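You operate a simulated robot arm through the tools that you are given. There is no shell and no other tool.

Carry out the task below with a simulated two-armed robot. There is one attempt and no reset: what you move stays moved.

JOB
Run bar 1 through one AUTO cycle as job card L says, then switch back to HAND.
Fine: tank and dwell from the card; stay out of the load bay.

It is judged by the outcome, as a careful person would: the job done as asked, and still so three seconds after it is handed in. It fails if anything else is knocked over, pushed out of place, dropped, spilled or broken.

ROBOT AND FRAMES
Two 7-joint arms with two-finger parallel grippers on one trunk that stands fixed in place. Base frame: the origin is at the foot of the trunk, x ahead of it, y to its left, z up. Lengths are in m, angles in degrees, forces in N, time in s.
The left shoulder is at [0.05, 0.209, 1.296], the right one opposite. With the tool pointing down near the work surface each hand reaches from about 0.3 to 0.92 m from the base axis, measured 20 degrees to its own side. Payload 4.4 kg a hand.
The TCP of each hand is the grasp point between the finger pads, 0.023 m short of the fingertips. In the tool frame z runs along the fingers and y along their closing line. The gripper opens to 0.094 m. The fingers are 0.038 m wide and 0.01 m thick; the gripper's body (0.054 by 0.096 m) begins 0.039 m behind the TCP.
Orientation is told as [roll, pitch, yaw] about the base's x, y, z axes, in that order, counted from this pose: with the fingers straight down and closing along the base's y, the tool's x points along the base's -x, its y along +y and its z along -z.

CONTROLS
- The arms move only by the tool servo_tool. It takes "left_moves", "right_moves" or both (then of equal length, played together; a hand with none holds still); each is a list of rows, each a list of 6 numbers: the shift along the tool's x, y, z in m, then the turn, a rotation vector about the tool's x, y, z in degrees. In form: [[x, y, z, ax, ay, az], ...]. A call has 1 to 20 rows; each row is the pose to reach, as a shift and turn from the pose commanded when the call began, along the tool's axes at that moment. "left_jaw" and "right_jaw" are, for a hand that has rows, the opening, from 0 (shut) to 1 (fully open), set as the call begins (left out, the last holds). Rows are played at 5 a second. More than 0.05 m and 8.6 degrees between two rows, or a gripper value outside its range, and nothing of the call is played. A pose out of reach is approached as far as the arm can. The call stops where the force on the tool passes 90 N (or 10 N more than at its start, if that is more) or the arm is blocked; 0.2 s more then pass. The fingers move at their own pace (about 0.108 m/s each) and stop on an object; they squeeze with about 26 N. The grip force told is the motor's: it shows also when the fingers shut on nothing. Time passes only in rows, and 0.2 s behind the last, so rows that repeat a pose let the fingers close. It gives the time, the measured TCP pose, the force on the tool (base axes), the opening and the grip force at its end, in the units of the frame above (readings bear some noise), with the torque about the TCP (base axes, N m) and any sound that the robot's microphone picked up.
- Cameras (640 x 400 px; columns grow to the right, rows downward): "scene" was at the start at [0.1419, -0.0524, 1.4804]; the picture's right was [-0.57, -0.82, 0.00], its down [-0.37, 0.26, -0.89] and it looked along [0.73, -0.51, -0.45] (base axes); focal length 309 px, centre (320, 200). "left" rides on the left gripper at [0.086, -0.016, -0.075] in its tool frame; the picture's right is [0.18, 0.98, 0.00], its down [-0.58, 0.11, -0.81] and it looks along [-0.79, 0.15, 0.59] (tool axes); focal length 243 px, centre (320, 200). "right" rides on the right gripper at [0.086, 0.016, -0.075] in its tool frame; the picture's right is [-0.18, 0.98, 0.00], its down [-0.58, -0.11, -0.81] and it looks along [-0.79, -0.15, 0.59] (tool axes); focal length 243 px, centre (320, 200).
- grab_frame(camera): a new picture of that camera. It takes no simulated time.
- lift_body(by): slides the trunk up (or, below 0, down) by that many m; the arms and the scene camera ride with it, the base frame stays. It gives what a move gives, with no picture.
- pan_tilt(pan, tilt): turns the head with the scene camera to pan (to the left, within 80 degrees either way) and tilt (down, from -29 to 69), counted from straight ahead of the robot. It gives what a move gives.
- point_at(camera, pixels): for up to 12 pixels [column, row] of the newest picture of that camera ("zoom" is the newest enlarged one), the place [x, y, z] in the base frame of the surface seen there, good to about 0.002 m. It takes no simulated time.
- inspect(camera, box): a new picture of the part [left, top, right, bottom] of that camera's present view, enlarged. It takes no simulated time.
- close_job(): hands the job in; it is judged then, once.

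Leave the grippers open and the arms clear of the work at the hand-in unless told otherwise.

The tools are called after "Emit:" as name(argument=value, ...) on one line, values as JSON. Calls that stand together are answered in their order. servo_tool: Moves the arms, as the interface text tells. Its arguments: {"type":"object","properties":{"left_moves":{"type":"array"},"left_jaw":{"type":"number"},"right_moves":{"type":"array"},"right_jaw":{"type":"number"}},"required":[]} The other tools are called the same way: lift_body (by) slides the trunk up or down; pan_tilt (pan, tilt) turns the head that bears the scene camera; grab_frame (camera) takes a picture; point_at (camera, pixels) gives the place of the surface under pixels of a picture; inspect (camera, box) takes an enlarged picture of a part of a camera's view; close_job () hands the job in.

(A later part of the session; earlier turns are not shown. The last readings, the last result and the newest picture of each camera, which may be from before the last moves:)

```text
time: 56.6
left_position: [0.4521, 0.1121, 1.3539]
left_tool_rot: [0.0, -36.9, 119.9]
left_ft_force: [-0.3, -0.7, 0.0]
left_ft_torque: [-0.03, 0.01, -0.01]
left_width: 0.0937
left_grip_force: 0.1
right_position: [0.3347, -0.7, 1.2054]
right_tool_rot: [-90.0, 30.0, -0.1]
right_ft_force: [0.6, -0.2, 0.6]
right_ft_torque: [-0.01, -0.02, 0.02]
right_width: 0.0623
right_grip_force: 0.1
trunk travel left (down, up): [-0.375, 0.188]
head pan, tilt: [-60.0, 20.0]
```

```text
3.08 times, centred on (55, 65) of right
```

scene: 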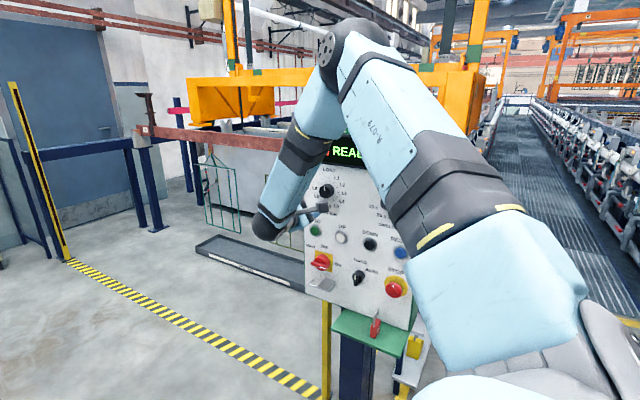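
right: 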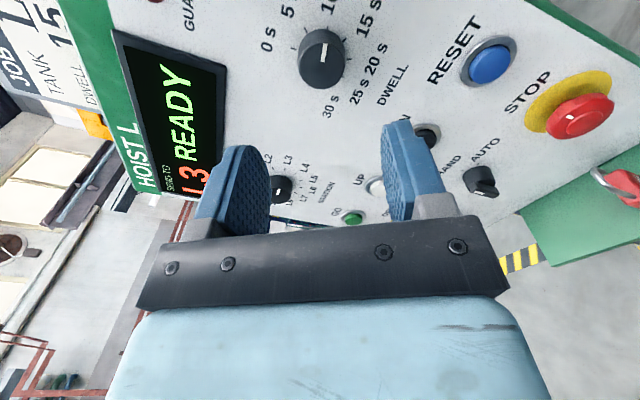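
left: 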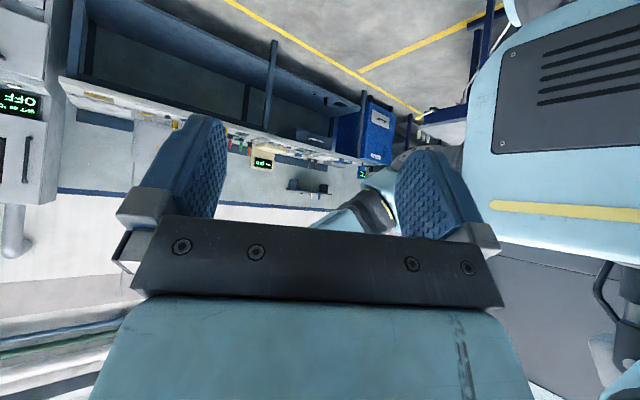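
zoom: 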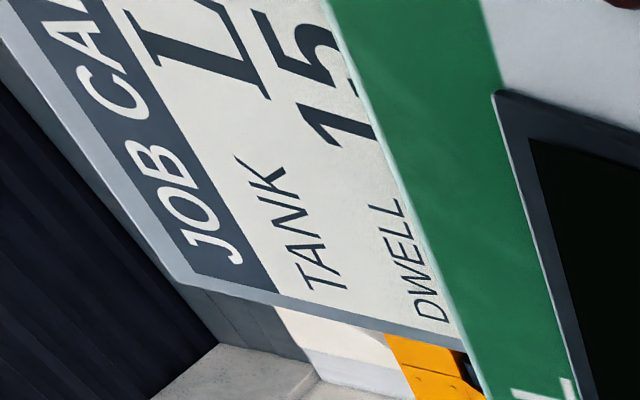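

The card is confirmed in full: TANK L3, DWELL 15 s. The dwell pointer now stands at 10 s. I'll measure the dwell ticks; the newest zoom is the card view, so I'll take the dial zoom again first.

Emit:
inspect(camera="right", box=[250, 0, 410, 110])

Emit:
point_at(camera="zoom", pixels=[[187, 177], [232, 108], [312, 102], [373, 145], [390, 215], [367, 280], [303, 160], [296, 225], [290, 322], [210, 245], [372, 245], [290, 240]])

```text
3.64 times, centred on (330, 55) of right
```

zoom: 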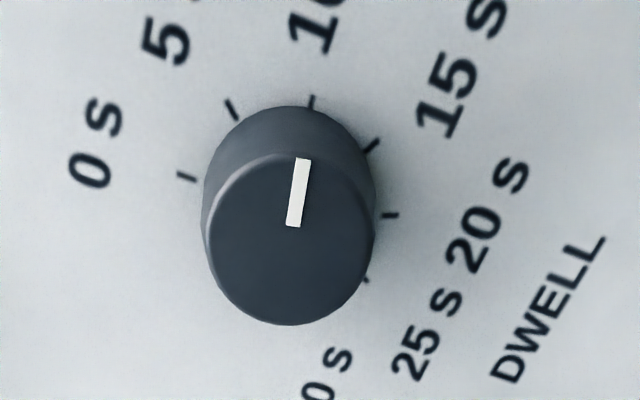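

```text
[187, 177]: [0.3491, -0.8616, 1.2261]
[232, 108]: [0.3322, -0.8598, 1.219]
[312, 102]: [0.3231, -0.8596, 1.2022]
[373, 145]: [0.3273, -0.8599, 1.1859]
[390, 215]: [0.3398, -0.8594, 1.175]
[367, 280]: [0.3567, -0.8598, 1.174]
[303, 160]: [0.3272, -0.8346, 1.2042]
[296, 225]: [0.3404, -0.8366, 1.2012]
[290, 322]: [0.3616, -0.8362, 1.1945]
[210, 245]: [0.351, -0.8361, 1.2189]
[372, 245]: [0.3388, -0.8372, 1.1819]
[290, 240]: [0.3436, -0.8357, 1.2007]
```

Dwell marks are 40° apart: 10 s at 80°, 15 s at 120°, knob centre about (0.347, 1.1995). So I need +40° clockwise. I'll align and move in around the knob.

Emit:
servo_tool(right_moves=[[-0.0137, -0.001, 0.02, 0, 0, 0], [-0.0137, -0.001, 0.05, 0, 0, 0], [-0.0137, -0.001, 0.08, 0, 0, 0], [-0.0137, -0.001, 0.105, 0, 0, 0], [-0.0137, -0.001, 0.125, 0, 0, 0]])

Emit:
grab_frame(camera="right")

```text
time: 57.8
left_position: [0.4538, 0.1112, 1.3539]
left_tool_rot: [0.0, -37.0, 120.0]
left_ft_force: [0.1, -0.2, -0.4]
left_ft_torque: [0.03, -0.01, -0.04]
left_width: 0.0937
left_grip_force: 0.0
right_position: [0.3461, -0.828, 1.198]
right_tool_rot: [-90.1, 30.0, -0.1]
right_ft_force: [0.6, -0.3, 0.1]
right_ft_torque: [0.01, -0.01, 0.02]
right_width: 0.062
right_grip_force: 0.1
trunk travel left (down, up): [-0.375, 0.188]
head pan, tilt: [-60.0, 20.0]
```

```text
taken
```

right: 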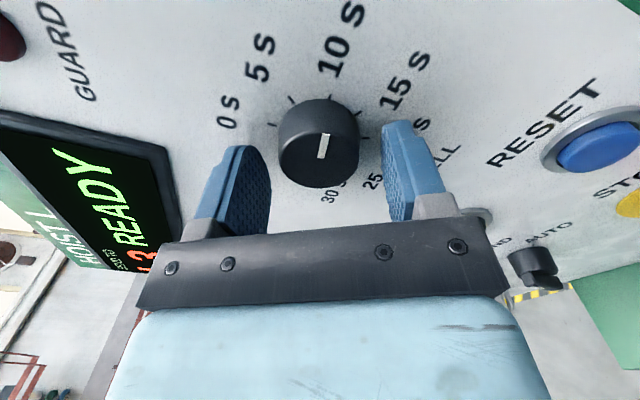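

The knob sits nicely between the fingers. Closing on it.

Emit:
servo_tool(right_moves=[[0, 0, 0, 0, 0, 0], [0, 0, 0, 0, 0, 0], [0, 0, 0, 0, 0, 0], [0, 0, 0, 0, 0, 0]], right_jaw=0.0)

```text
time: 58.8
left_position: [0.4536, 0.1122, 1.3545]
left_tool_rot: [0.0, -37.1, 120.0]
left_ft_force: [0.8, -0.2, 0.0]
left_ft_torque: [0.0, 0.04, -0.02]
left_width: 0.094
left_grip_force: 0.0
right_position: [0.3469, -0.8281, 1.1981]
right_tool_rot: [-90.0, 30.0, 0.0]
right_ft_force: [-0.9, -2.7, 0.0]
right_ft_torque: [-0.11, 0.02, -0.12]
right_width: 0.0404
right_grip_force: 44.9
trunk travel left (down, up): [-0.375, 0.188]
head pan, tilt: [-60.0, 20.0]
```

Gripped with almost no side load. I'll turn +40° clockwise to the 15 s mark.

Emit:
servo_tool(right_moves=[[0, 0, 0, 0, 0, 8], [0, 0, 0, 0, 0, 16], [0, 0, 0, 0, 0, 24], [0, 0, 0, 0, 0, 32], [0, 0, 0, 0, 0, 40], [0, 0, 0, 0, 0, 40]])

Emit:
grab_frame(camera="right")

```text
time: 60.2
left_position: [0.4535, 0.1115, 1.3542]
left_tool_rot: [-0.1, -37.0, 119.9]
left_ft_force: [0.2, -0.4, 0.0]
left_ft_torque: [0.01, 0.03, 0.02]
left_width: 0.0938
left_grip_force: 0.1
right_position: [0.3478, -0.8272, 1.2007]
right_tool_rot: [-90.4, -10.4, 0.0]
right_ft_force: [6.6, -23.2, 25.6]
right_ft_torque: [-0.45, 0.09, -0.3]
right_width: 0.0404
right_grip_force: 44.9
trunk travel left (down, up): [-0.375, 0.188]
head pan, tilt: [-60.0, 20.0]
```

```text
taken
```

right: 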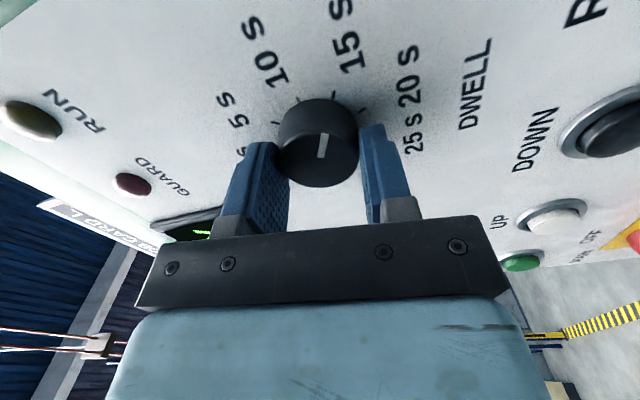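

The pointer lines up with 15 s. I'll release and back straight off to verify.

Emit:
servo_tool(right_moves=[[0, 0, 0, 0, 0, 0], [0, 0, 0, 0, 0, 0], [0, 0, -0.03, 0, 0, 0], [0, 0, -0.06, 0, 0, 0], [0, 0, -0.09, 0, 0, 0], [0, 0, -0.13, 0, 0, 0]], right_jaw=0.66)

Emit:
grab_frame(camera="right")

Emit:
inspect(camera="right", box=[240, 0, 420, 120])

```text
time: 61.6
left_position: [0.4536, 0.1146, 1.3529]
left_tool_rot: [0.1, -36.9, 119.9]
left_ft_force: [0.8, 0.9, 0.0]
left_ft_torque: [-0.02, 0.01, -0.01]
left_width: 0.0941
left_grip_force: 0.0
right_position: [0.3493, -0.695, 1.2001]
right_tool_rot: [-90.1, -10.1, 0.0]
right_ft_force: [0.4, 0.3, 0.4]
right_ft_torque: [0.05, 0.02, 0.02]
right_width: 0.062
right_grip_force: 0.0
trunk travel left (down, up): [-0.375, 0.188]
head pan, tilt: [-60.0, 20.0]
```

```text
taken
```

right: 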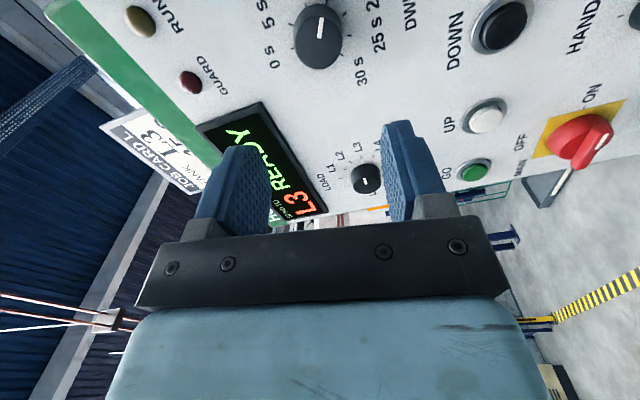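

```text
3.33 times, centred on (330, 60) of right
```

zoom: 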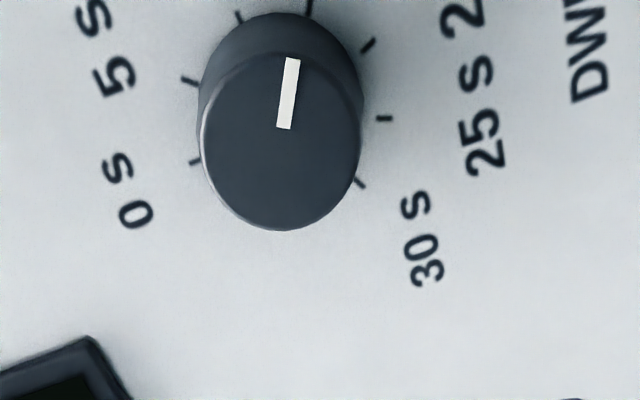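

I'll measure the pointer's two ends to confirm it is at 15 s (120°).

Emit:
point_at(camera="zoom", pixels=[[292, 62], [284, 126], [310, 6], [368, 45], [195, 162], [360, 183], [281, 228], [205, 150], [358, 140]])

Emit:
inspect(camera="right", box=[180, 80, 400, 230])

```text
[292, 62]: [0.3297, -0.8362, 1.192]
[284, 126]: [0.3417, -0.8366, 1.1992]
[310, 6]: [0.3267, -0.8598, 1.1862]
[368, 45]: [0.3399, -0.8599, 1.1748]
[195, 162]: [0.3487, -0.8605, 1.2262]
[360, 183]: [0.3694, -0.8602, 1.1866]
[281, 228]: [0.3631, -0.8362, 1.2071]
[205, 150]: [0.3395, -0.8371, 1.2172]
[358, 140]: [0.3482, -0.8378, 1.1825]
```

```text
2.67 times, centred on (290, 155) of right
```

zoom: 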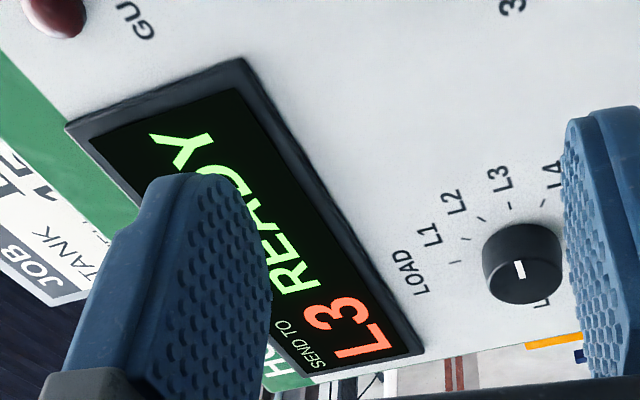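

Pointer measured at 121°, so dwell is on 15 s, and the display shows L3. Next the mode switch: I'll lower the hand in front of it to (0.42, -0.695, 0.943), rolling back 65° so the wrist camera stays up and clear of the ledge and padlock.

Emit:
servo_tool(right_moves=[[-0.0028, 0.0295, 0, 0, 0, -7.2], [-0.0056, 0.059, 0, 0, 0, -14.4], [-0.0084, 0.0885, 0, 0, 0, -21.7], [-0.0112, 0.118, 0, 0, 0, -28.9], [-0.014, 0.1475, 0, 0, 0, -36.1], [-0.0168, 0.177, 0, 0, 0, -43.3], [-0.0196, 0.2065, 0, 0, 0, -50.6], [-0.0224, 0.236, 0, 0, 0, -57.8], [-0.0252, 0.2655, 0, 0, 0, -65]])

Emit:
grab_frame(camera="right")

Emit:
grab_frame(camera="scene")

```text
time: 63.6
left_position: [0.4519, 0.1095, 1.3562]
left_tool_rot: [-0.2, -37.0, 120.1]
left_ft_force: [-0.4, -1.2, 1.5]
left_ft_torque: [0.01, -0.04, -0.04]
left_width: 0.0941
left_grip_force: 0.0
right_position: [0.3629, -0.754, 1.0068]
right_tool_rot: [-89.8, 54.9, 0.3]
right_ft_force: [-0.6, -0.5, 0.1]
right_ft_torque: [-0.02, -0.01, 0.01]
right_width: 0.0622
right_grip_force: 0.0
right hand out of reach, approached as far as the arm can: row 7, 8, 9
trunk travel left (down, up): [-0.375, 0.188]
head pan, tilt: [-60.0, 20.0]
```

```text
taken
```

right: 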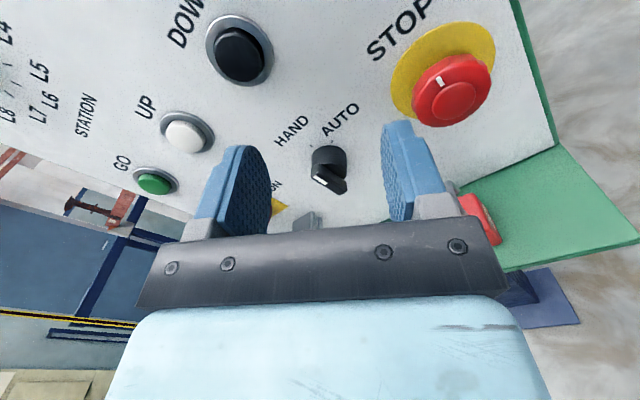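

```text
taken
```

scene: 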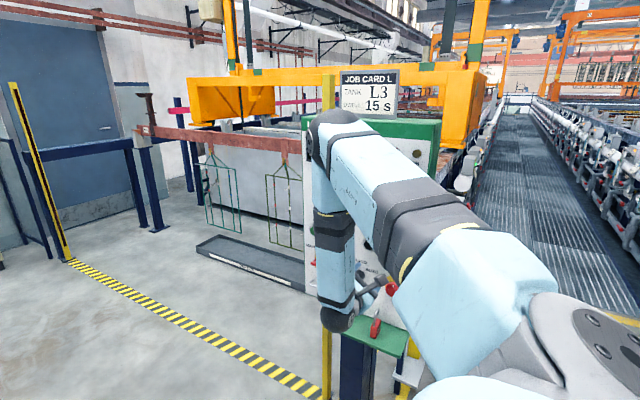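

The reach runs out at this roll this low. Lowering the trunk should give the arm the same easy geometry it had at the upper knobs. Before that I'll back off the panel a little, then measure the padlock, the ledge and the left arm's surroundings.

Emit:
servo_tool(right_moves=[[0, 0, -0.02, 0, 0, 5], [0, 0, -0.04, 0, 0, 12], [0, 0, -0.05, 0, 0, 20], [0, 0, -0.06, 0, 0, 25]])

Emit:
inspect(camera="scene", box=[310, 260, 450, 380])

```text
time: 64.6
left_position: [0.4522, 0.1125, 1.3532]
left_tool_rot: [0.0, -37.0, 119.9]
left_ft_force: [-0.7, 0.1, 0.3]
left_ft_torque: [-0.02, 0.0, 0.02]
left_width: 0.0941
left_grip_force: 0.0
right_position: [0.3611, -0.6921, 1.0081]
right_tool_rot: [-89.9, 29.8, -0.2]
right_ft_force: [-0.2, 0.1, 0.0]
right_ft_torque: [0.0, 0.0, 0.02]
right_width: 0.0618
right_grip_force: 0.1
trunk travel left (down, up): [-0.375, 0.188]
head pan, tilt: [-60.0, 20.0]
```

```text
3.33 times, centred on (380, 320) of scene
```

zoom: 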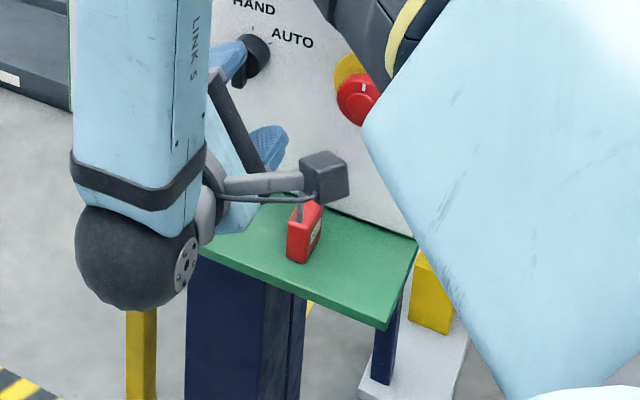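

Emit:
point_at(camera="zoom", pixels=[[300, 205], [300, 225], [310, 250], [215, 250], [385, 320], [410, 245], [325, 175], [130, 260], [360, 95], [250, 60]])

Emit:
pan_tilt(pan=30, tilt=35)

Emit:
grab_frame(camera="scene")

```text
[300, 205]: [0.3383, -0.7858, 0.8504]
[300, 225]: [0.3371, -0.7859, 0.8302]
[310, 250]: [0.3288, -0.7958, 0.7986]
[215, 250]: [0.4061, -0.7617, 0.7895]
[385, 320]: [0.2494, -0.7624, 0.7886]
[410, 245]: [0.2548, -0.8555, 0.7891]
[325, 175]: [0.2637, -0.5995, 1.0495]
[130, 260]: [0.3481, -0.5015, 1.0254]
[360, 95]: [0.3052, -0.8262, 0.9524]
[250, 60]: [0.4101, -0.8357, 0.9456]
```

```text
time: 66.3
left_position: [0.4539, 0.1113, 1.354]
left_tool_rot: [0.1, -37.0, 120.0]
left_ft_force: [-0.4, 0.2, 0.7]
left_ft_torque: [-0.03, 0.02, -0.03]
left_width: 0.094
left_grip_force: 0.0
right_position: [0.3626, -0.6926, 1.0065]
right_tool_rot: [-90.0, 29.9, -0.1]
right_ft_force: [-0.7, 0.6, -0.8]
right_ft_torque: [-0.05, -0.03, 0.01]
right_width: 0.0621
right_grip_force: 0.2
trunk travel left (down, up): [-0.375, 0.188]
head pan, tilt: [30.0, 35.0]
```

```text
taken
```

scene: 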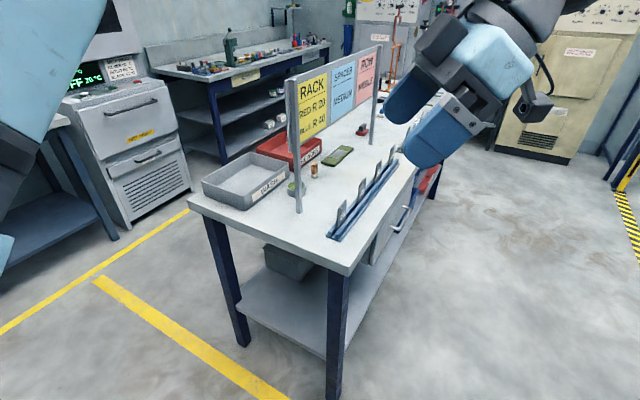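

I'll check the bench's near corner, the sign post, and the left arm's parts before lowering the trunk.

Emit:
point_at(camera="scene", pixels=[[348, 270], [192, 203], [296, 90], [298, 205], [40, 60], [10, 140], [8, 250], [420, 150], [400, 100], [540, 110]])

Emit:
pan_tilt(pan=70, tilt=35)

Emit:
grab_frame(camera="scene")

```text
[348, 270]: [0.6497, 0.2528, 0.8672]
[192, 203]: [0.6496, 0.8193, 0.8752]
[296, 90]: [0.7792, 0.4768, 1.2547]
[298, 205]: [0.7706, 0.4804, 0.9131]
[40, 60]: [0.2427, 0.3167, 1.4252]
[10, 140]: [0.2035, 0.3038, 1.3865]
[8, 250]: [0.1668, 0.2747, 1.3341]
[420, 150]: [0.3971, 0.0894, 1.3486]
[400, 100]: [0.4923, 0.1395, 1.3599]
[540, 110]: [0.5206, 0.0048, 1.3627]
```

```text
time: 67.4
left_position: [0.4543, 0.1116, 1.3525]
left_tool_rot: [0.0, -37.0, 120.0]
left_ft_force: [0.0, 0.4, 0.3]
left_ft_torque: [-0.03, 0.02, 0.04]
left_width: 0.0939
left_grip_force: 0.2
right_position: [0.3617, -0.6923, 1.0071]
right_tool_rot: [-90.0, 30.0, -0.1]
right_ft_force: [-0.7, 0.3, -0.4]
right_ft_torque: [-0.02, 0.03, 0.01]
right_width: 0.0622
right_grip_force: 0.1
trunk travel left (down, up): [-0.375, 0.188]
head pan, tilt: [70.0, 35.0]
```

```text
taken
```

scene: 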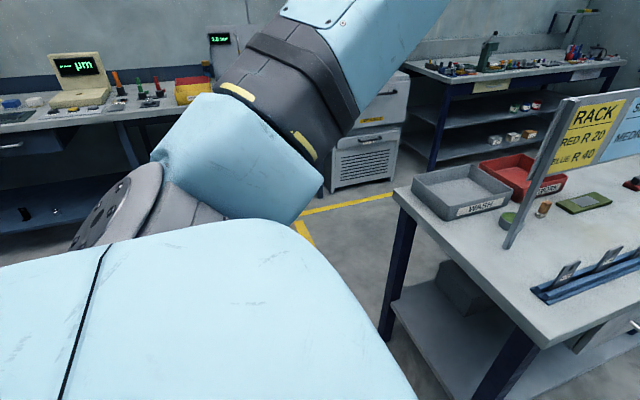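

Everything on the left arm is at x<0.55 and the bench starts at x=0.65, so lowering is safe. First I'll raise the right hand to (0.42, -0.68, 1.193), then lower the trunk 0.25 m so it ends level with the mode switch.

Emit:
servo_tool(right_moves=[[0.0071, -0.0317, -0.002, 0, 0, 0], [0.0143, -0.0633, -0.004, 0, 0, 0], [0.0214, -0.095, -0.006, 0, 0, 0], [0.0285, -0.1267, -0.008, 0, 0, 0], [0.0357, -0.1583, -0.01, 0, 0, 0], [0.0428, -0.19, -0.012, 0, 0, 0]])

Emit:
lift_body(by=-0.25)

Emit:
pan_tilt(pan=-60, tilt=20)

Emit:
grab_frame(camera="scene")

Emit:
grab_frame(camera="right")

```text
time: 68.8
left_position: [0.453, 0.1134, 1.3542]
left_tool_rot: [-0.1, -36.9, 119.9]
left_ft_force: [-0.3, -0.4, 0.6]
left_ft_torque: [-0.01, 0.0, -0.04]
left_width: 0.0943
left_grip_force: 0.0
right_position: [0.4185, -0.6786, 1.1936]
right_tool_rot: [-90.2, 30.0, -0.1]
right_ft_force: [0.2, 0.2, 0.0]
right_ft_torque: [-0.01, -0.05, 0.02]
right_width: 0.062
right_grip_force: 0.1
trunk travel left (down, up): [-0.375, 0.188]
head pan, tilt: [70.0, 35.0]
```

```text
time: 71.3
left_position: [0.4533, 0.1122, 1.1025]
left_tool_rot: [0.0, -37.0, 120.0]
left_ft_force: [0.6, -0.2, 0.2]
left_ft_torque: [0.02, 0.01, 0.02]
left_width: 0.0939
left_grip_force: 0.0
right_position: [0.4198, -0.6808, 0.9415]
right_tool_rot: [-90.0, 29.9, -0.1]
right_ft_force: [0.6, -0.1, -0.1]
right_ft_torque: [-0.01, 0.02, 0.02]
right_width: 0.0619
right_grip_force: 0.0
trunk travel left (down, up): [-0.125, 0.438]
head pan, tilt: [70.0, 35.0]
```

```text
time: 73.5
left_position: [0.4536, 0.1118, 1.1033]
left_tool_rot: [0.0, -37.0, 119.9]
left_ft_force: [0.4, -0.3, 0.4]
left_ft_torque: [0.01, -0.03, 0.01]
left_width: 0.094
left_grip_force: 0.0
right_position: [0.4207, -0.6807, 0.9413]
right_tool_rot: [-89.9, 29.8, -0.2]
right_ft_force: [0.1, 0.2, 0.3]
right_ft_torque: [-0.02, 0.0, -0.01]
right_width: 0.0622
right_grip_force: 0.1
trunk travel left (down, up): [-0.125, 0.438]
head pan, tilt: [-60.0, 20.0]
```

```text
taken
```

scene: 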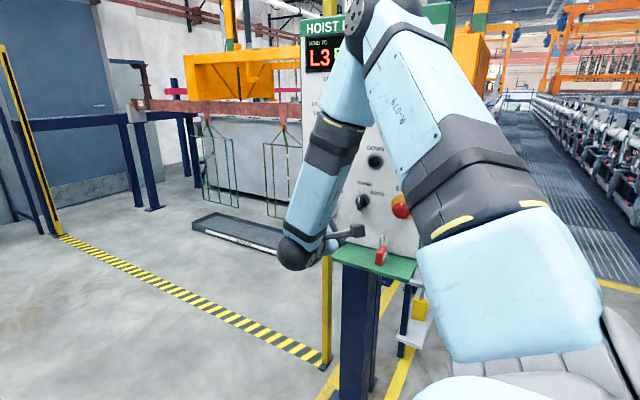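

```text
taken
```

right: 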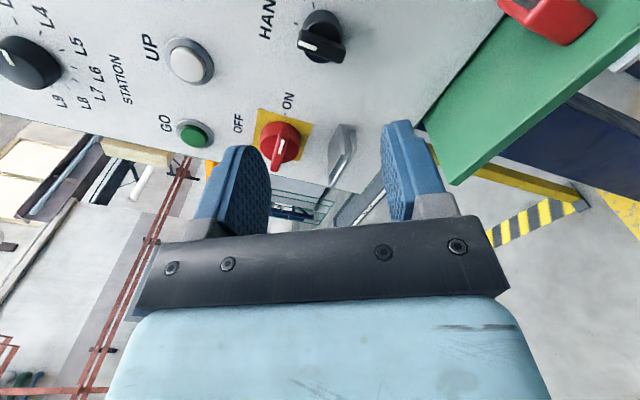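

The trunk is down and the hand is level with the mode switch, now at (322,40) in the right picture. I'll zoom in to measure it again.

Emit:
inspect(camera="right", box=[260, 0, 380, 80])

Emit:
point_at(camera="right", pixels=[[195, 135], [186, 62], [280, 150], [345, 150], [570, 10]])

```text
5.00 times, centred on (320, 40) of right
```

zoom: 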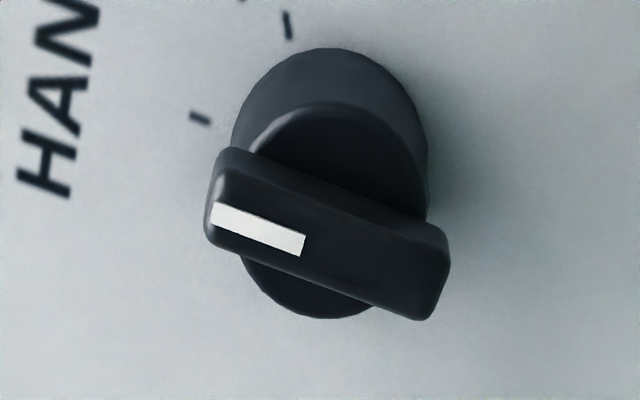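

```text
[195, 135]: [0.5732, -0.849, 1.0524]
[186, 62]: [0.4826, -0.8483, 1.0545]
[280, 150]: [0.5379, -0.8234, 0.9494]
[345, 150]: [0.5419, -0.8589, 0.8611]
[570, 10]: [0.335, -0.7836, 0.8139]
```

Emit:
point_at(camera="zoom", pixels=[[200, 118], [288, 25], [215, 212], [300, 245], [430, 310], [230, 165], [440, 240], [330, 245], [330, 70], [335, 315], [240, 120], [420, 150]])

```text
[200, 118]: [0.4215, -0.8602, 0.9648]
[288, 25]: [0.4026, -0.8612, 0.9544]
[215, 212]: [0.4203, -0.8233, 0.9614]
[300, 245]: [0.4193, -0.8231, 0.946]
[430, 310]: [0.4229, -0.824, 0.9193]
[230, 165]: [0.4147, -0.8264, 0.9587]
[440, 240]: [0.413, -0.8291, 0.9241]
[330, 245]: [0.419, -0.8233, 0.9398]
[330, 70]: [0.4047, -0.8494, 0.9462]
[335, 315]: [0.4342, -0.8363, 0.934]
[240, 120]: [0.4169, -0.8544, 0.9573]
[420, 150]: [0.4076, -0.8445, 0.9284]
```

The bar of the mode switch spans z≈0.918 to 0.963, centre (0.4195, 0.9405), front y=-0.823, and overhangs its round base. A grip on the bar's flat sides would be best, so I'll test how far the hand can roll here: move in to y=-0.75 and roll -45°, nothing touched.

Emit:
servo_tool(right_moves=[[0, 0, 0.03, 0, 0, 0], [0, 0, 0.06, 0, 0, 0], [0, 0, 0.065, 0, 0, -7.5], [0, 0, 0.065, 0, 0, -15], [0, 0, 0.065, 0, 0, -22.5], [0, 0, 0.065, 0, 0, -30], [0, 0, 0.065, 0, 0, -37.5], [0, 0, 0.065, 0, 0, -45]])

Emit:
grab_frame(camera="right")

```text
time: 75.2
left_position: [0.4527, 0.1122, 1.1035]
left_tool_rot: [0.0, -37.0, 120.0]
left_ft_force: [0.6, -0.3, 0.5]
left_ft_torque: [0.0, 0.02, 0.04]
left_width: 0.0942
left_grip_force: 0.1
right_position: [0.3762, -0.7516, 0.8933]
right_tool_rot: [-91.1, 74.1, -0.7]
right_ft_force: [-1.0, 0.2, 0.0]
right_ft_torque: [0.01, -0.05, -0.01]
right_width: 0.0623
right_grip_force: 0.1
right hand out of reach, approached as far as the arm can: row 7, 8
trunk travel left (down, up): [-0.125, 0.438]
head pan, tilt: [-60.0, 20.0]
```

```text
taken
```

right: 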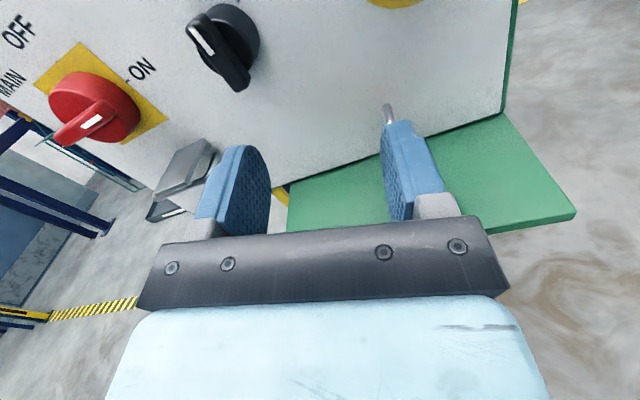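

At 75° roll it ran out of reach and dropped close above the padlock, but 60° was fine. I'll back off and return to 60° roll in front of the switch.

Emit:
servo_tool(right_moves=[[0.015, -0.005, -0.02, 0, 0, 3], [0.025, -0.025, -0.03, 0, 0, 8], [0.03, -0.04, -0.03, 0, 0, 14], [0.034, -0.0555, -0.02, 0, 0, 15]])

Emit:
grab_frame(camera="right")

```text
time: 76.2
left_position: [0.4527, 0.1116, 1.1044]
left_tool_rot: [0.1, -37.0, 120.0]
left_ft_force: [-0.1, 0.0, -1.0]
left_ft_torque: [-0.03, -0.04, -0.01]
left_width: 0.0943
left_grip_force: 0.1
right_position: [0.422, -0.7321, 0.9415]
right_tool_rot: [-90.0, 59.9, -0.1]
right_ft_force: [0.1, 0.8, 0.7]
right_ft_torque: [-0.01, 0.0, 0.02]
right_width: 0.0621
right_grip_force: 0.0
trunk travel left (down, up): [-0.125, 0.438]
head pan, tilt: [-60.0, 20.0]
```

```text
taken
```

right: 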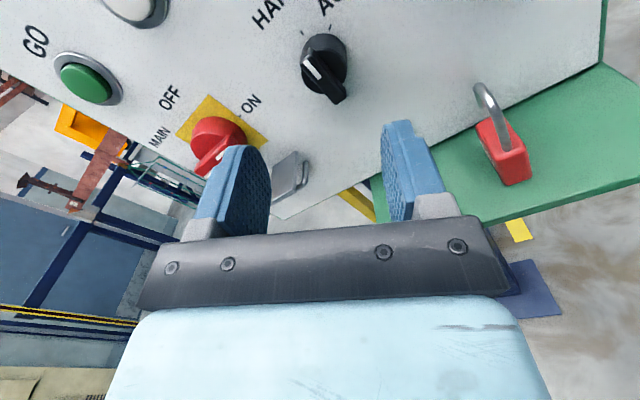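

Good: (0.422, -0.732, 0.9415) at 60° roll. I'll move in so the fingertips reach just over the bar, stopping before the round base.

Emit:
servo_tool(right_moves=[[0.0004, 0.0027, 0.02, 0, 0, 0], [0.0004, 0.0027, 0.04, 0, 0, 0], [0.0004, 0.0027, 0.06, 0, 0, 0], [0.0004, 0.0027, 0.078, 0, 0, 0]])

Emit:
grab_frame(camera="right")

```text
time: 77.2
left_position: [0.4542, 0.1121, 1.1034]
left_tool_rot: [0.0, -37.0, 120.0]
left_ft_force: [0.5, 0.1, -0.3]
left_ft_torque: [-0.02, -0.04, -0.01]
left_width: 0.0938
left_grip_force: 0.0
right_position: [0.4172, -0.8109, 0.9402]
right_tool_rot: [-90.0, 60.0, -0.1]
right_ft_force: [-0.9, 0.5, 1.3]
right_ft_torque: [0.01, -0.03, -0.03]
right_width: 0.0621
right_grip_force: 0.1
trunk travel left (down, up): [-0.125, 0.438]
head pan, tilt: [-60.0, 20.0]
```

```text
taken
```

right: 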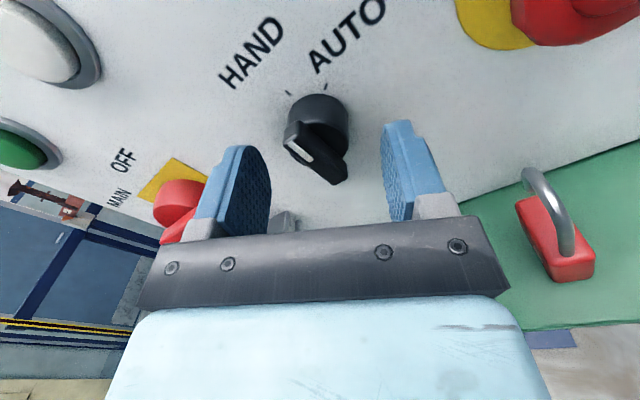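

The bar lies between the fingers. Closing on it now; this should turn the bar partly clockwise as the pads align with its sides.

Emit:
servo_tool(right_moves=[[0, 0, 0, 0, 0, 0], [0, 0, 0, 0, 0, 0], [0, 0, 0, 0, 0, 0], [0, 0, 0, 0, 0, 0]], right_jaw=0.0)

Emit:
grab_frame(camera="right")

```text
time: 78.2
left_position: [0.4534, 0.1135, 1.1042]
left_tool_rot: [0.0, -37.0, 120.0]
left_ft_force: [0.2, -0.7, 0.5]
left_ft_torque: [0.01, 0.02, 0.01]
left_width: 0.094
left_grip_force: 0.0
right_position: [0.4183, -0.809, 0.9433]
right_tool_rot: [-90.3, 60.0, -0.2]
right_ft_force: [6.9, -8.3, 11.5]
right_ft_torque: [0.1, -0.05, 0.28]
right_width: 0.0122
right_grip_force: 45.1
trunk travel left (down, up): [-0.125, 0.438]
head pan, tilt: [-60.0, 20.0]
```

```text
taken
```

right: 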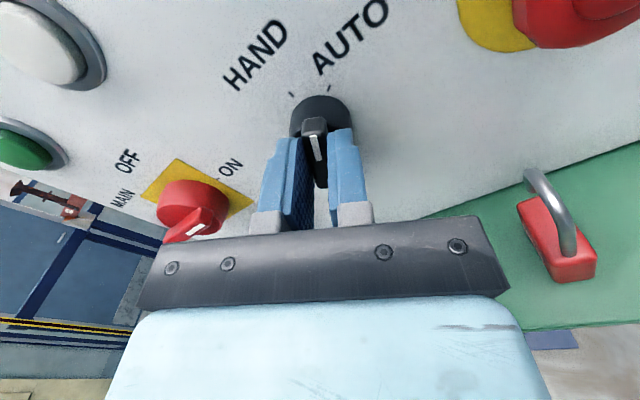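

As planned: the bar is held flush at 12 mm, halfway round. I'll turn +30° more to AUTO.

Emit:
servo_tool(right_moves=[[0, 0, 0, 0, 0, 7.5], [0, 0, 0, 0, 0, 15], [0, 0, 0, 0, 0, 22.5], [0, 0, 0, 0, 0, 30], [0, 0, 0, 0, 0, 30]])

Emit:
grab_frame(camera="right")

Emit:
inspect(camera="scene", box=[280, 0, 480, 130])

```text
time: 79.5
left_position: [0.4519, 0.1118, 1.1027]
left_tool_rot: [-0.1, -37.0, 120.0]
left_ft_force: [1.1, -0.5, 0.5]
left_ft_torque: [0.0, 0.02, 0.02]
left_width: 0.0941
left_grip_force: 0.0
right_position: [0.4182, -0.811, 0.9413]
right_tool_rot: [-90.0, 29.8, -0.2]
right_ft_force: [-4.4, -11.0, 9.4]
right_ft_torque: [-0.35, 0.16, -0.35]
right_width: 0.0119
right_grip_force: 45.0
trunk travel left (down, up): [-0.125, 0.438]
head pan, tilt: [-60.0, 20.0]
```

```text
taken
```

right: 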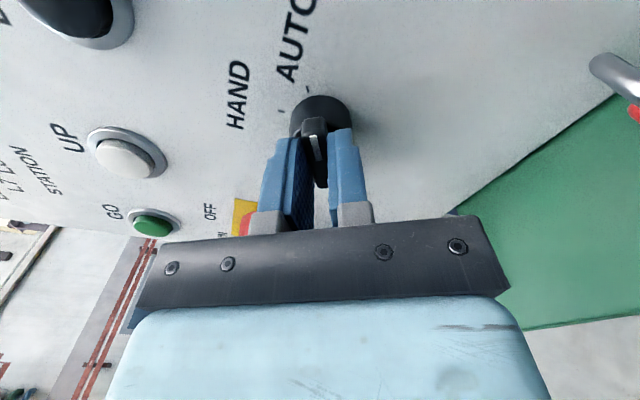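

```text
3.08 times, centred on (380, 65) of scene
```

zoom: 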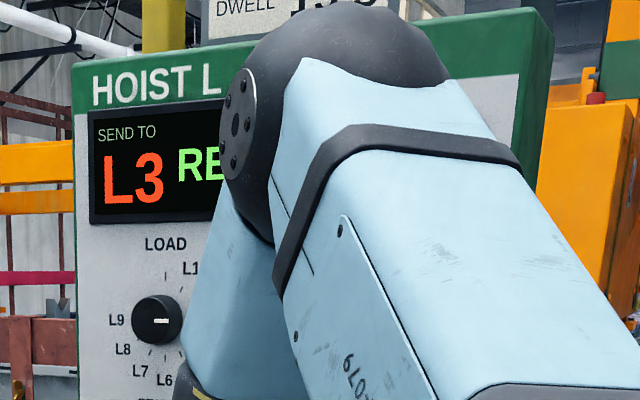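

The switch should be on AUTO. I'll release, back straight off, and check both the switch and the elbow's distance from the panel.

Emit:
point_at(camera="scene", pixels=[[375, 20], [357, 40], [400, 80]])

Emit:
servo_tool(right_moves=[[0, 0, 0, 0, 0, 0], [0, 0, 0, 0, 0, 0], [0, 0, -0.03, 0, 0, 0], [0, 0, -0.06, 0, 0, 0], [0, 0, -0.09, 0, 0, 0], [0, 0, -0.12, 0, 0, 0]], right_jaw=0.66)

Emit:
grab_frame(camera="right")

Emit:
inspect(camera="right", box=[240, 0, 400, 100])

```text
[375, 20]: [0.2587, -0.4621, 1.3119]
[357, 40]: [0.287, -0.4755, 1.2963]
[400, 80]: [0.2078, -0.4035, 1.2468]
```

```text
time: 80.8
left_position: [0.4536, 0.1124, 1.104]
left_tool_rot: [-0.1, -37.0, 120.0]
left_ft_force: [0.5, 0.5, 0.4]
left_ft_torque: [0.0, -0.01, -0.01]
left_width: 0.0938
left_grip_force: 0.0
right_position: [0.4171, -0.689, 0.9425]
right_tool_rot: [-90.0, 29.9, -0.1]
right_ft_force: [-0.1, -0.4, -0.2]
right_ft_torque: [0.0, -0.01, -0.05]
right_width: 0.0619
right_grip_force: 0.0
trunk travel left (down, up): [-0.125, 0.438]
head pan, tilt: [-60.0, 20.0]
```

```text
taken
```

right: 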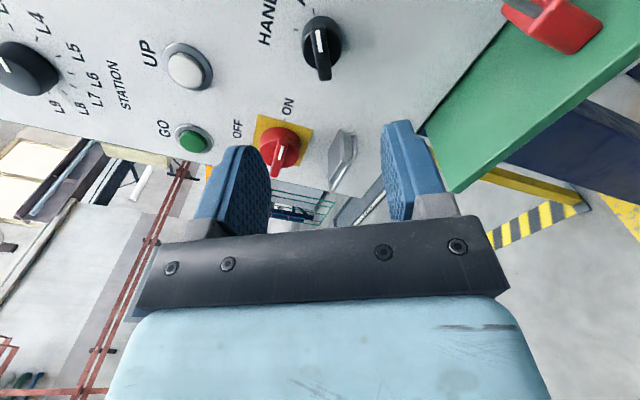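

```text
4.00 times, centred on (320, 50) of right
```

zoom: 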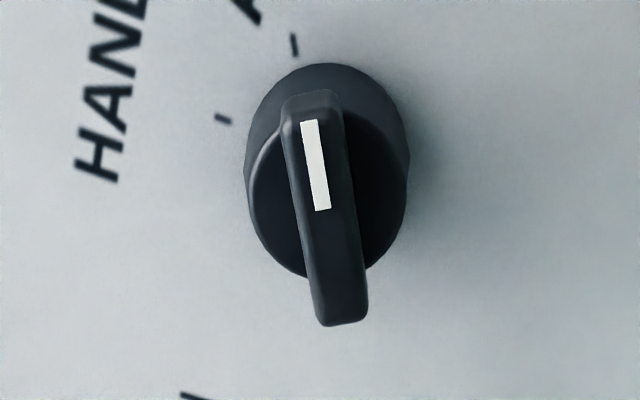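

The bar now points at the AUTO tick. The elbow sits at y≈-0.47, well clear. Next is GO: I'll close the jaws and move the hand in front of the green button at about (0.572, 1.056).

Emit:
servo_tool(right_moves=[[-0.0129, -0.0293, 0.005, 0, 0, 0], [-0.0258, -0.0586, 0.01, 0, 0, 0], [-0.0388, -0.0879, 0.015, 0, 0, 0], [-0.0517, -0.1172, 0.02, 0, 0, 0], [-0.0646, -0.1465, 0.025, 0, 0, 0], [-0.0775, -0.1758, 0.031, 0, 0, 0]], right_jaw=0.0)

Emit:
grab_frame(camera="right")

Emit:
grab_frame(camera="scene")

```text
time: 82.2
left_position: [0.4535, 0.1123, 1.1031]
left_tool_rot: [0.0, -37.0, 120.0]
left_ft_force: [0.6, 1.5, -0.7]
left_ft_torque: [0.0, -0.03, 0.02]
left_width: 0.0939
left_grip_force: 0.0
right_position: [0.5745, -0.72, 1.0555]
right_tool_rot: [-90.0, 30.0, 0.1]
right_ft_force: [0.2, -0.2, 0.6]
right_ft_torque: [0.01, -0.01, 0.0]
right_width: 0.0
right_grip_force: 26.0
trunk travel left (down, up): [-0.125, 0.438]
head pan, tilt: [-60.0, 20.0]
```

```text
taken
```

right: 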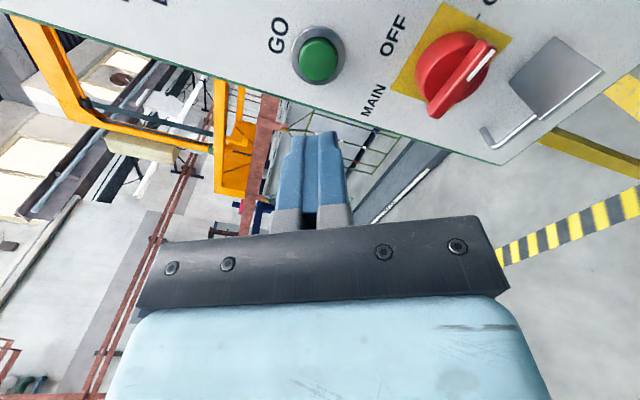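

```text
taken
```

scene: 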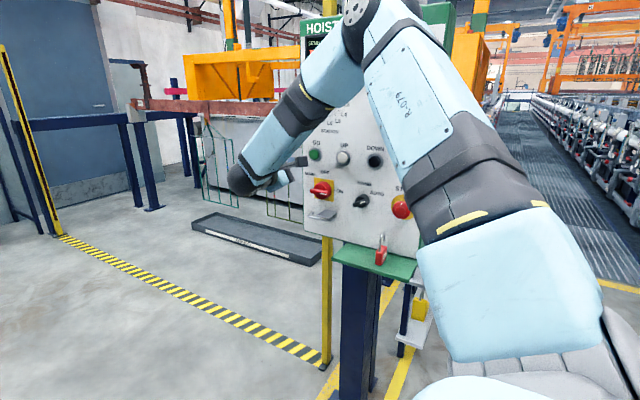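

I'll measure the GO button centre and its front plane from this closer view.

Emit:
point_at(camera="right", pixels=[[319, 61], [318, 72], [325, 45], [308, 60], [338, 62], [318, 83], [318, 28]])

Emit:
inspect(camera="right", box=[260, 10, 380, 110])

Emit:
inspect(camera="scene", box=[280, 100, 440, 220])

```text
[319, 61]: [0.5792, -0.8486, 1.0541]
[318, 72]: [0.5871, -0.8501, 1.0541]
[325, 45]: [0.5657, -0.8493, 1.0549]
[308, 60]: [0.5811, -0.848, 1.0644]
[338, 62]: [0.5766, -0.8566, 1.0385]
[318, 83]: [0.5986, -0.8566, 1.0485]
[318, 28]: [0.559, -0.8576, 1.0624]
```

```text
4.00 times, centred on (320, 60) of right
```

zoom: 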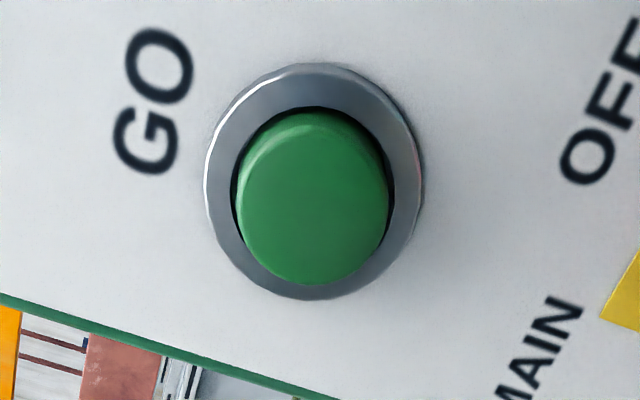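

```text
3.33 times, centred on (360, 160) of scene
```

zoom: 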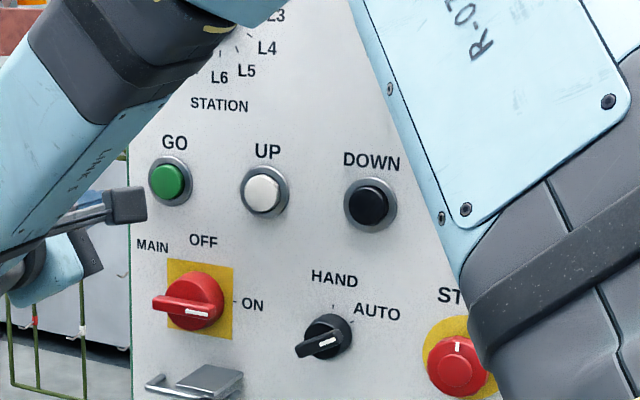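

Button centre ≈ (0.578, 1.0545), front at y≈-0.848. The mode switch shows AUTO and MAIN is ON. I'll press GO: advance until the closed fingertips push it in about 6 mm, hold briefly, then back off.

Emit:
servo_tool(right_moves=[[-0.0035, -0.0009, 0.04, 0, 0, 0], [-0.0035, -0.0009, 0.08, 0, 0, 0], [-0.0035, -0.0009, 0.1, 0, 0, 0], [-0.0035, -0.0009, 0.107, 0, 0, 0], [-0.0035, -0.0009, 0.111, 0, 0, 0], [-0.0035, -0.0009, 0.111, 0, 0, 0], [-0.0035, -0.0009, 0.09, 0, 0, 0]])

Emit:
grab_frame(camera="scene")

Emit:
grab_frame(camera="right")

```text
time: 83.8
left_position: [0.4536, 0.1122, 1.1037]
left_tool_rot: [0.1, -37.0, 120.0]
left_ft_force: [-0.3, 0.3, 0.8]
left_ft_torque: [0.0, -0.02, -0.02]
left_width: 0.0941
left_grip_force: 0.1
right_position: [0.5764, -0.8117, 1.0531]
right_tool_rot: [-90.1, 29.9, -0.1]
right_ft_force: [0.3, -0.2, -0.5]
right_ft_torque: [-0.04, -0.02, -0.03]
right_width: 0.0001
right_grip_force: 26.4
trunk travel left (down, up): [-0.125, 0.438]
head pan, tilt: [-60.0, 20.0]
heard: click
```

```text
taken
```

scene: 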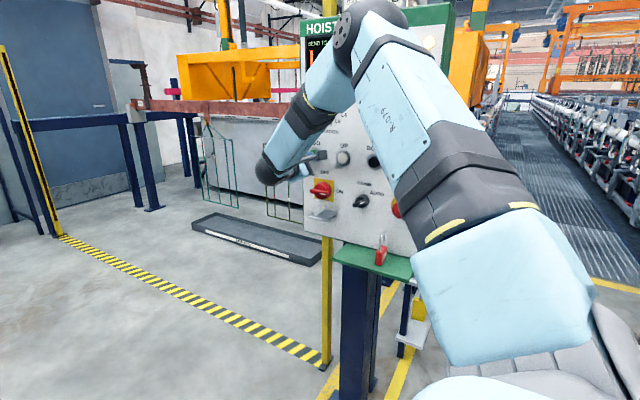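

```text
taken
```

right: 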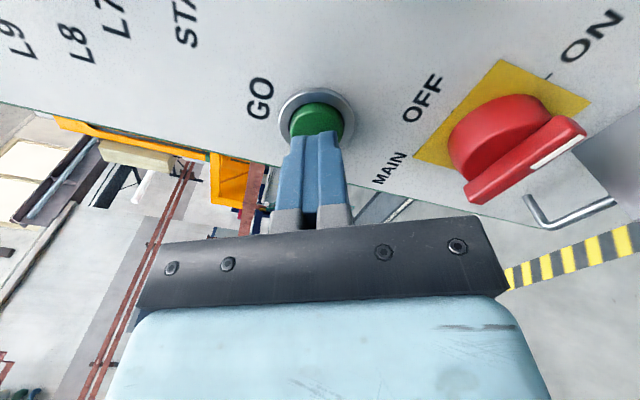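

A click was heard. I'll back the hand off and watch the display, RUN lamp and hoist.

Emit:
servo_tool(right_moves=[[0, 0, -0.03, 0, 0, 0], [0, 0, -0.06, 0, 0, 0], [0, 0, -0.09, 0, 0, 0], [0, 0, -0.12, 0, 0, 0]])

Emit:
grab_frame(camera="scene")

Emit:
inspect(camera="scene", box=[280, 0, 480, 120])

Emit:
inspect(camera="scene", box=[120, 0, 320, 125])

```text
time: 84.8
left_position: [0.4533, 0.1127, 1.1028]
left_tool_rot: [-0.1, -37.0, 120.0]
left_ft_force: [-0.4, 1.1, -0.1]
left_ft_torque: [-0.01, 0.01, 0.03]
left_width: 0.094
left_grip_force: 0.1
right_position: [0.576, -0.6893, 1.0524]
right_tool_rot: [-90.0, 29.9, -0.1]
right_ft_force: [0.3, 0.1, 0.1]
right_ft_torque: [0.01, 0.0, 0.0]
right_width: 0.0
right_grip_force: 25.9
trunk travel left (down, up): [-0.125, 0.438]
head pan, tilt: [-60.0, 20.0]
```

```text
taken
```

scene: 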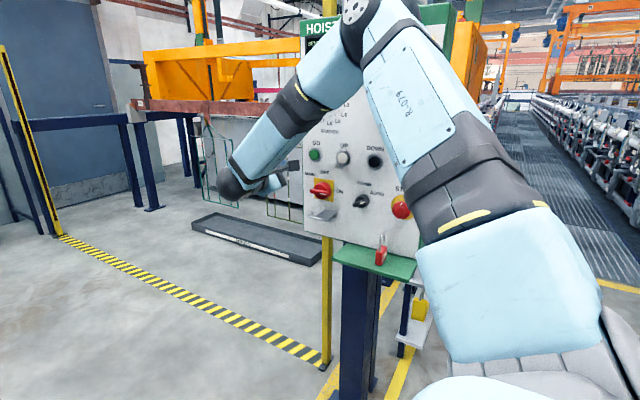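

```text
3.20 times, centred on (380, 60) of scene
```

zoom: 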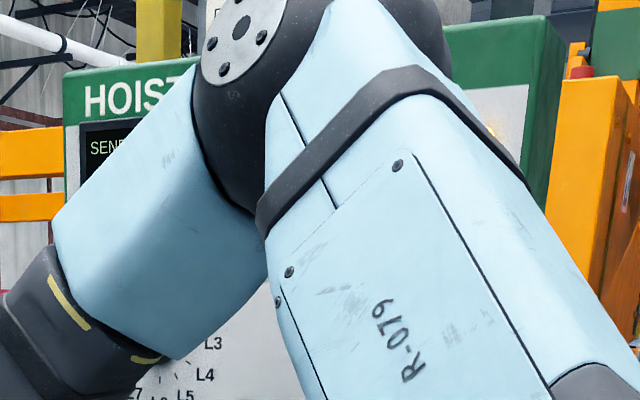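

```text
3.20 times, centred on (220, 62) of scene
```

zoom: 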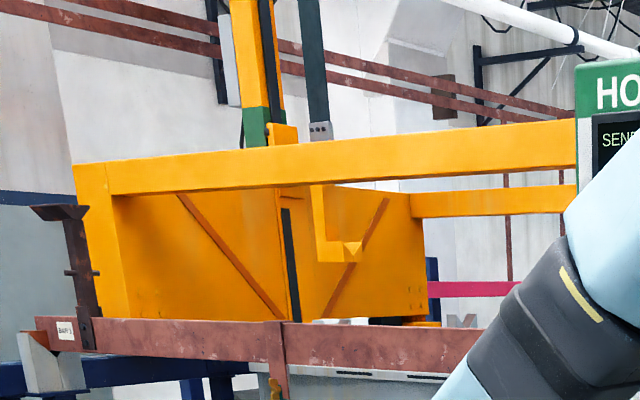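

The hoist is moving toward the load position and the RUN lamp is glowing. While it runs I'll prepare for switching back: move the hand back toward the mode switch (still clear of everything) and lower the trunk a further 0.12 m, so the hand can roll further for the return turn.

Emit:
servo_tool(right_moves=[[0.032, 0.007, -0.006, 0, 0, 0], [0.064, 0.014, -0.012, 0, 0, 0], [0.096, 0.021, -0.018, 0, 0, 0], [0.128, 0.028, -0.024, 0, 0, 0], [0.16, 0.035, -0.03, 0, 0, 0]], right_jaw=0.66)

Emit:
grab_frame(camera="right")

Emit:
grab_frame(camera="scene")

```text
time: 86.0
left_position: [0.4529, 0.112, 1.1042]
left_tool_rot: [-0.1, -36.9, 119.9]
left_ft_force: [0.1, 0.0, 0.4]
left_ft_torque: [0.0, -0.03, 0.0]
left_width: 0.0937
left_grip_force: 0.0
right_position: [0.42, -0.6601, 1.1052]
right_tool_rot: [-90.0, 29.9, 0.0]
right_ft_force: [-0.5, -0.3, 0.7]
right_ft_torque: [0.01, -0.01, 0.06]
right_width: 0.0619
right_grip_force: 0.1
trunk travel left (down, up): [-0.125, 0.438]
head pan, tilt: [-60.0, 20.0]
```

```text
taken
```

right: 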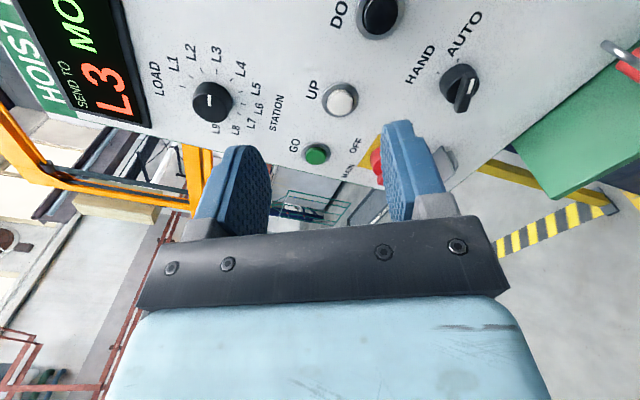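

```text
taken
```

scene: 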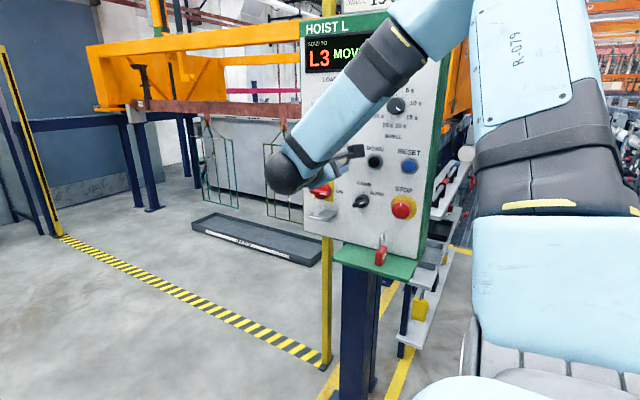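

The display shows L3 MOVING, and the hoist is coming over bar 1. I'll lower the trunk 0.12 m now while it runs and look again.

Emit:
lift_body(by=-0.12)

Emit:
grab_frame(camera="scene")

```text
time: 87.5
left_position: [0.4539, 0.1126, 0.984]
left_tool_rot: [-0.1, -37.0, 120.0]
left_ft_force: [0.0, -1.4, -0.4]
left_ft_torque: [0.01, -0.02, 0.01]
left_width: 0.0939
left_grip_force: 0.0
right_position: [0.4206, -0.6599, 0.9843]
right_tool_rot: [-89.9, 29.9, -0.1]
right_ft_force: [0.0, 0.1, -0.4]
right_ft_torque: [0.0, -0.01, 0.01]
right_width: 0.0618
right_grip_force: 0.0
trunk travel left (down, up): [-0.005, 0.558]
head pan, tilt: [-60.0, 20.0]
```

```text
taken
```

scene: 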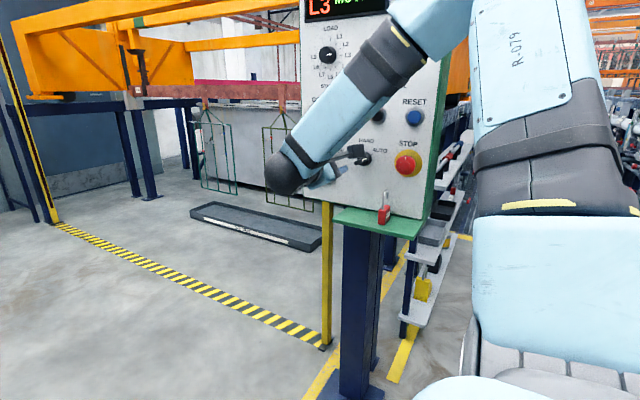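

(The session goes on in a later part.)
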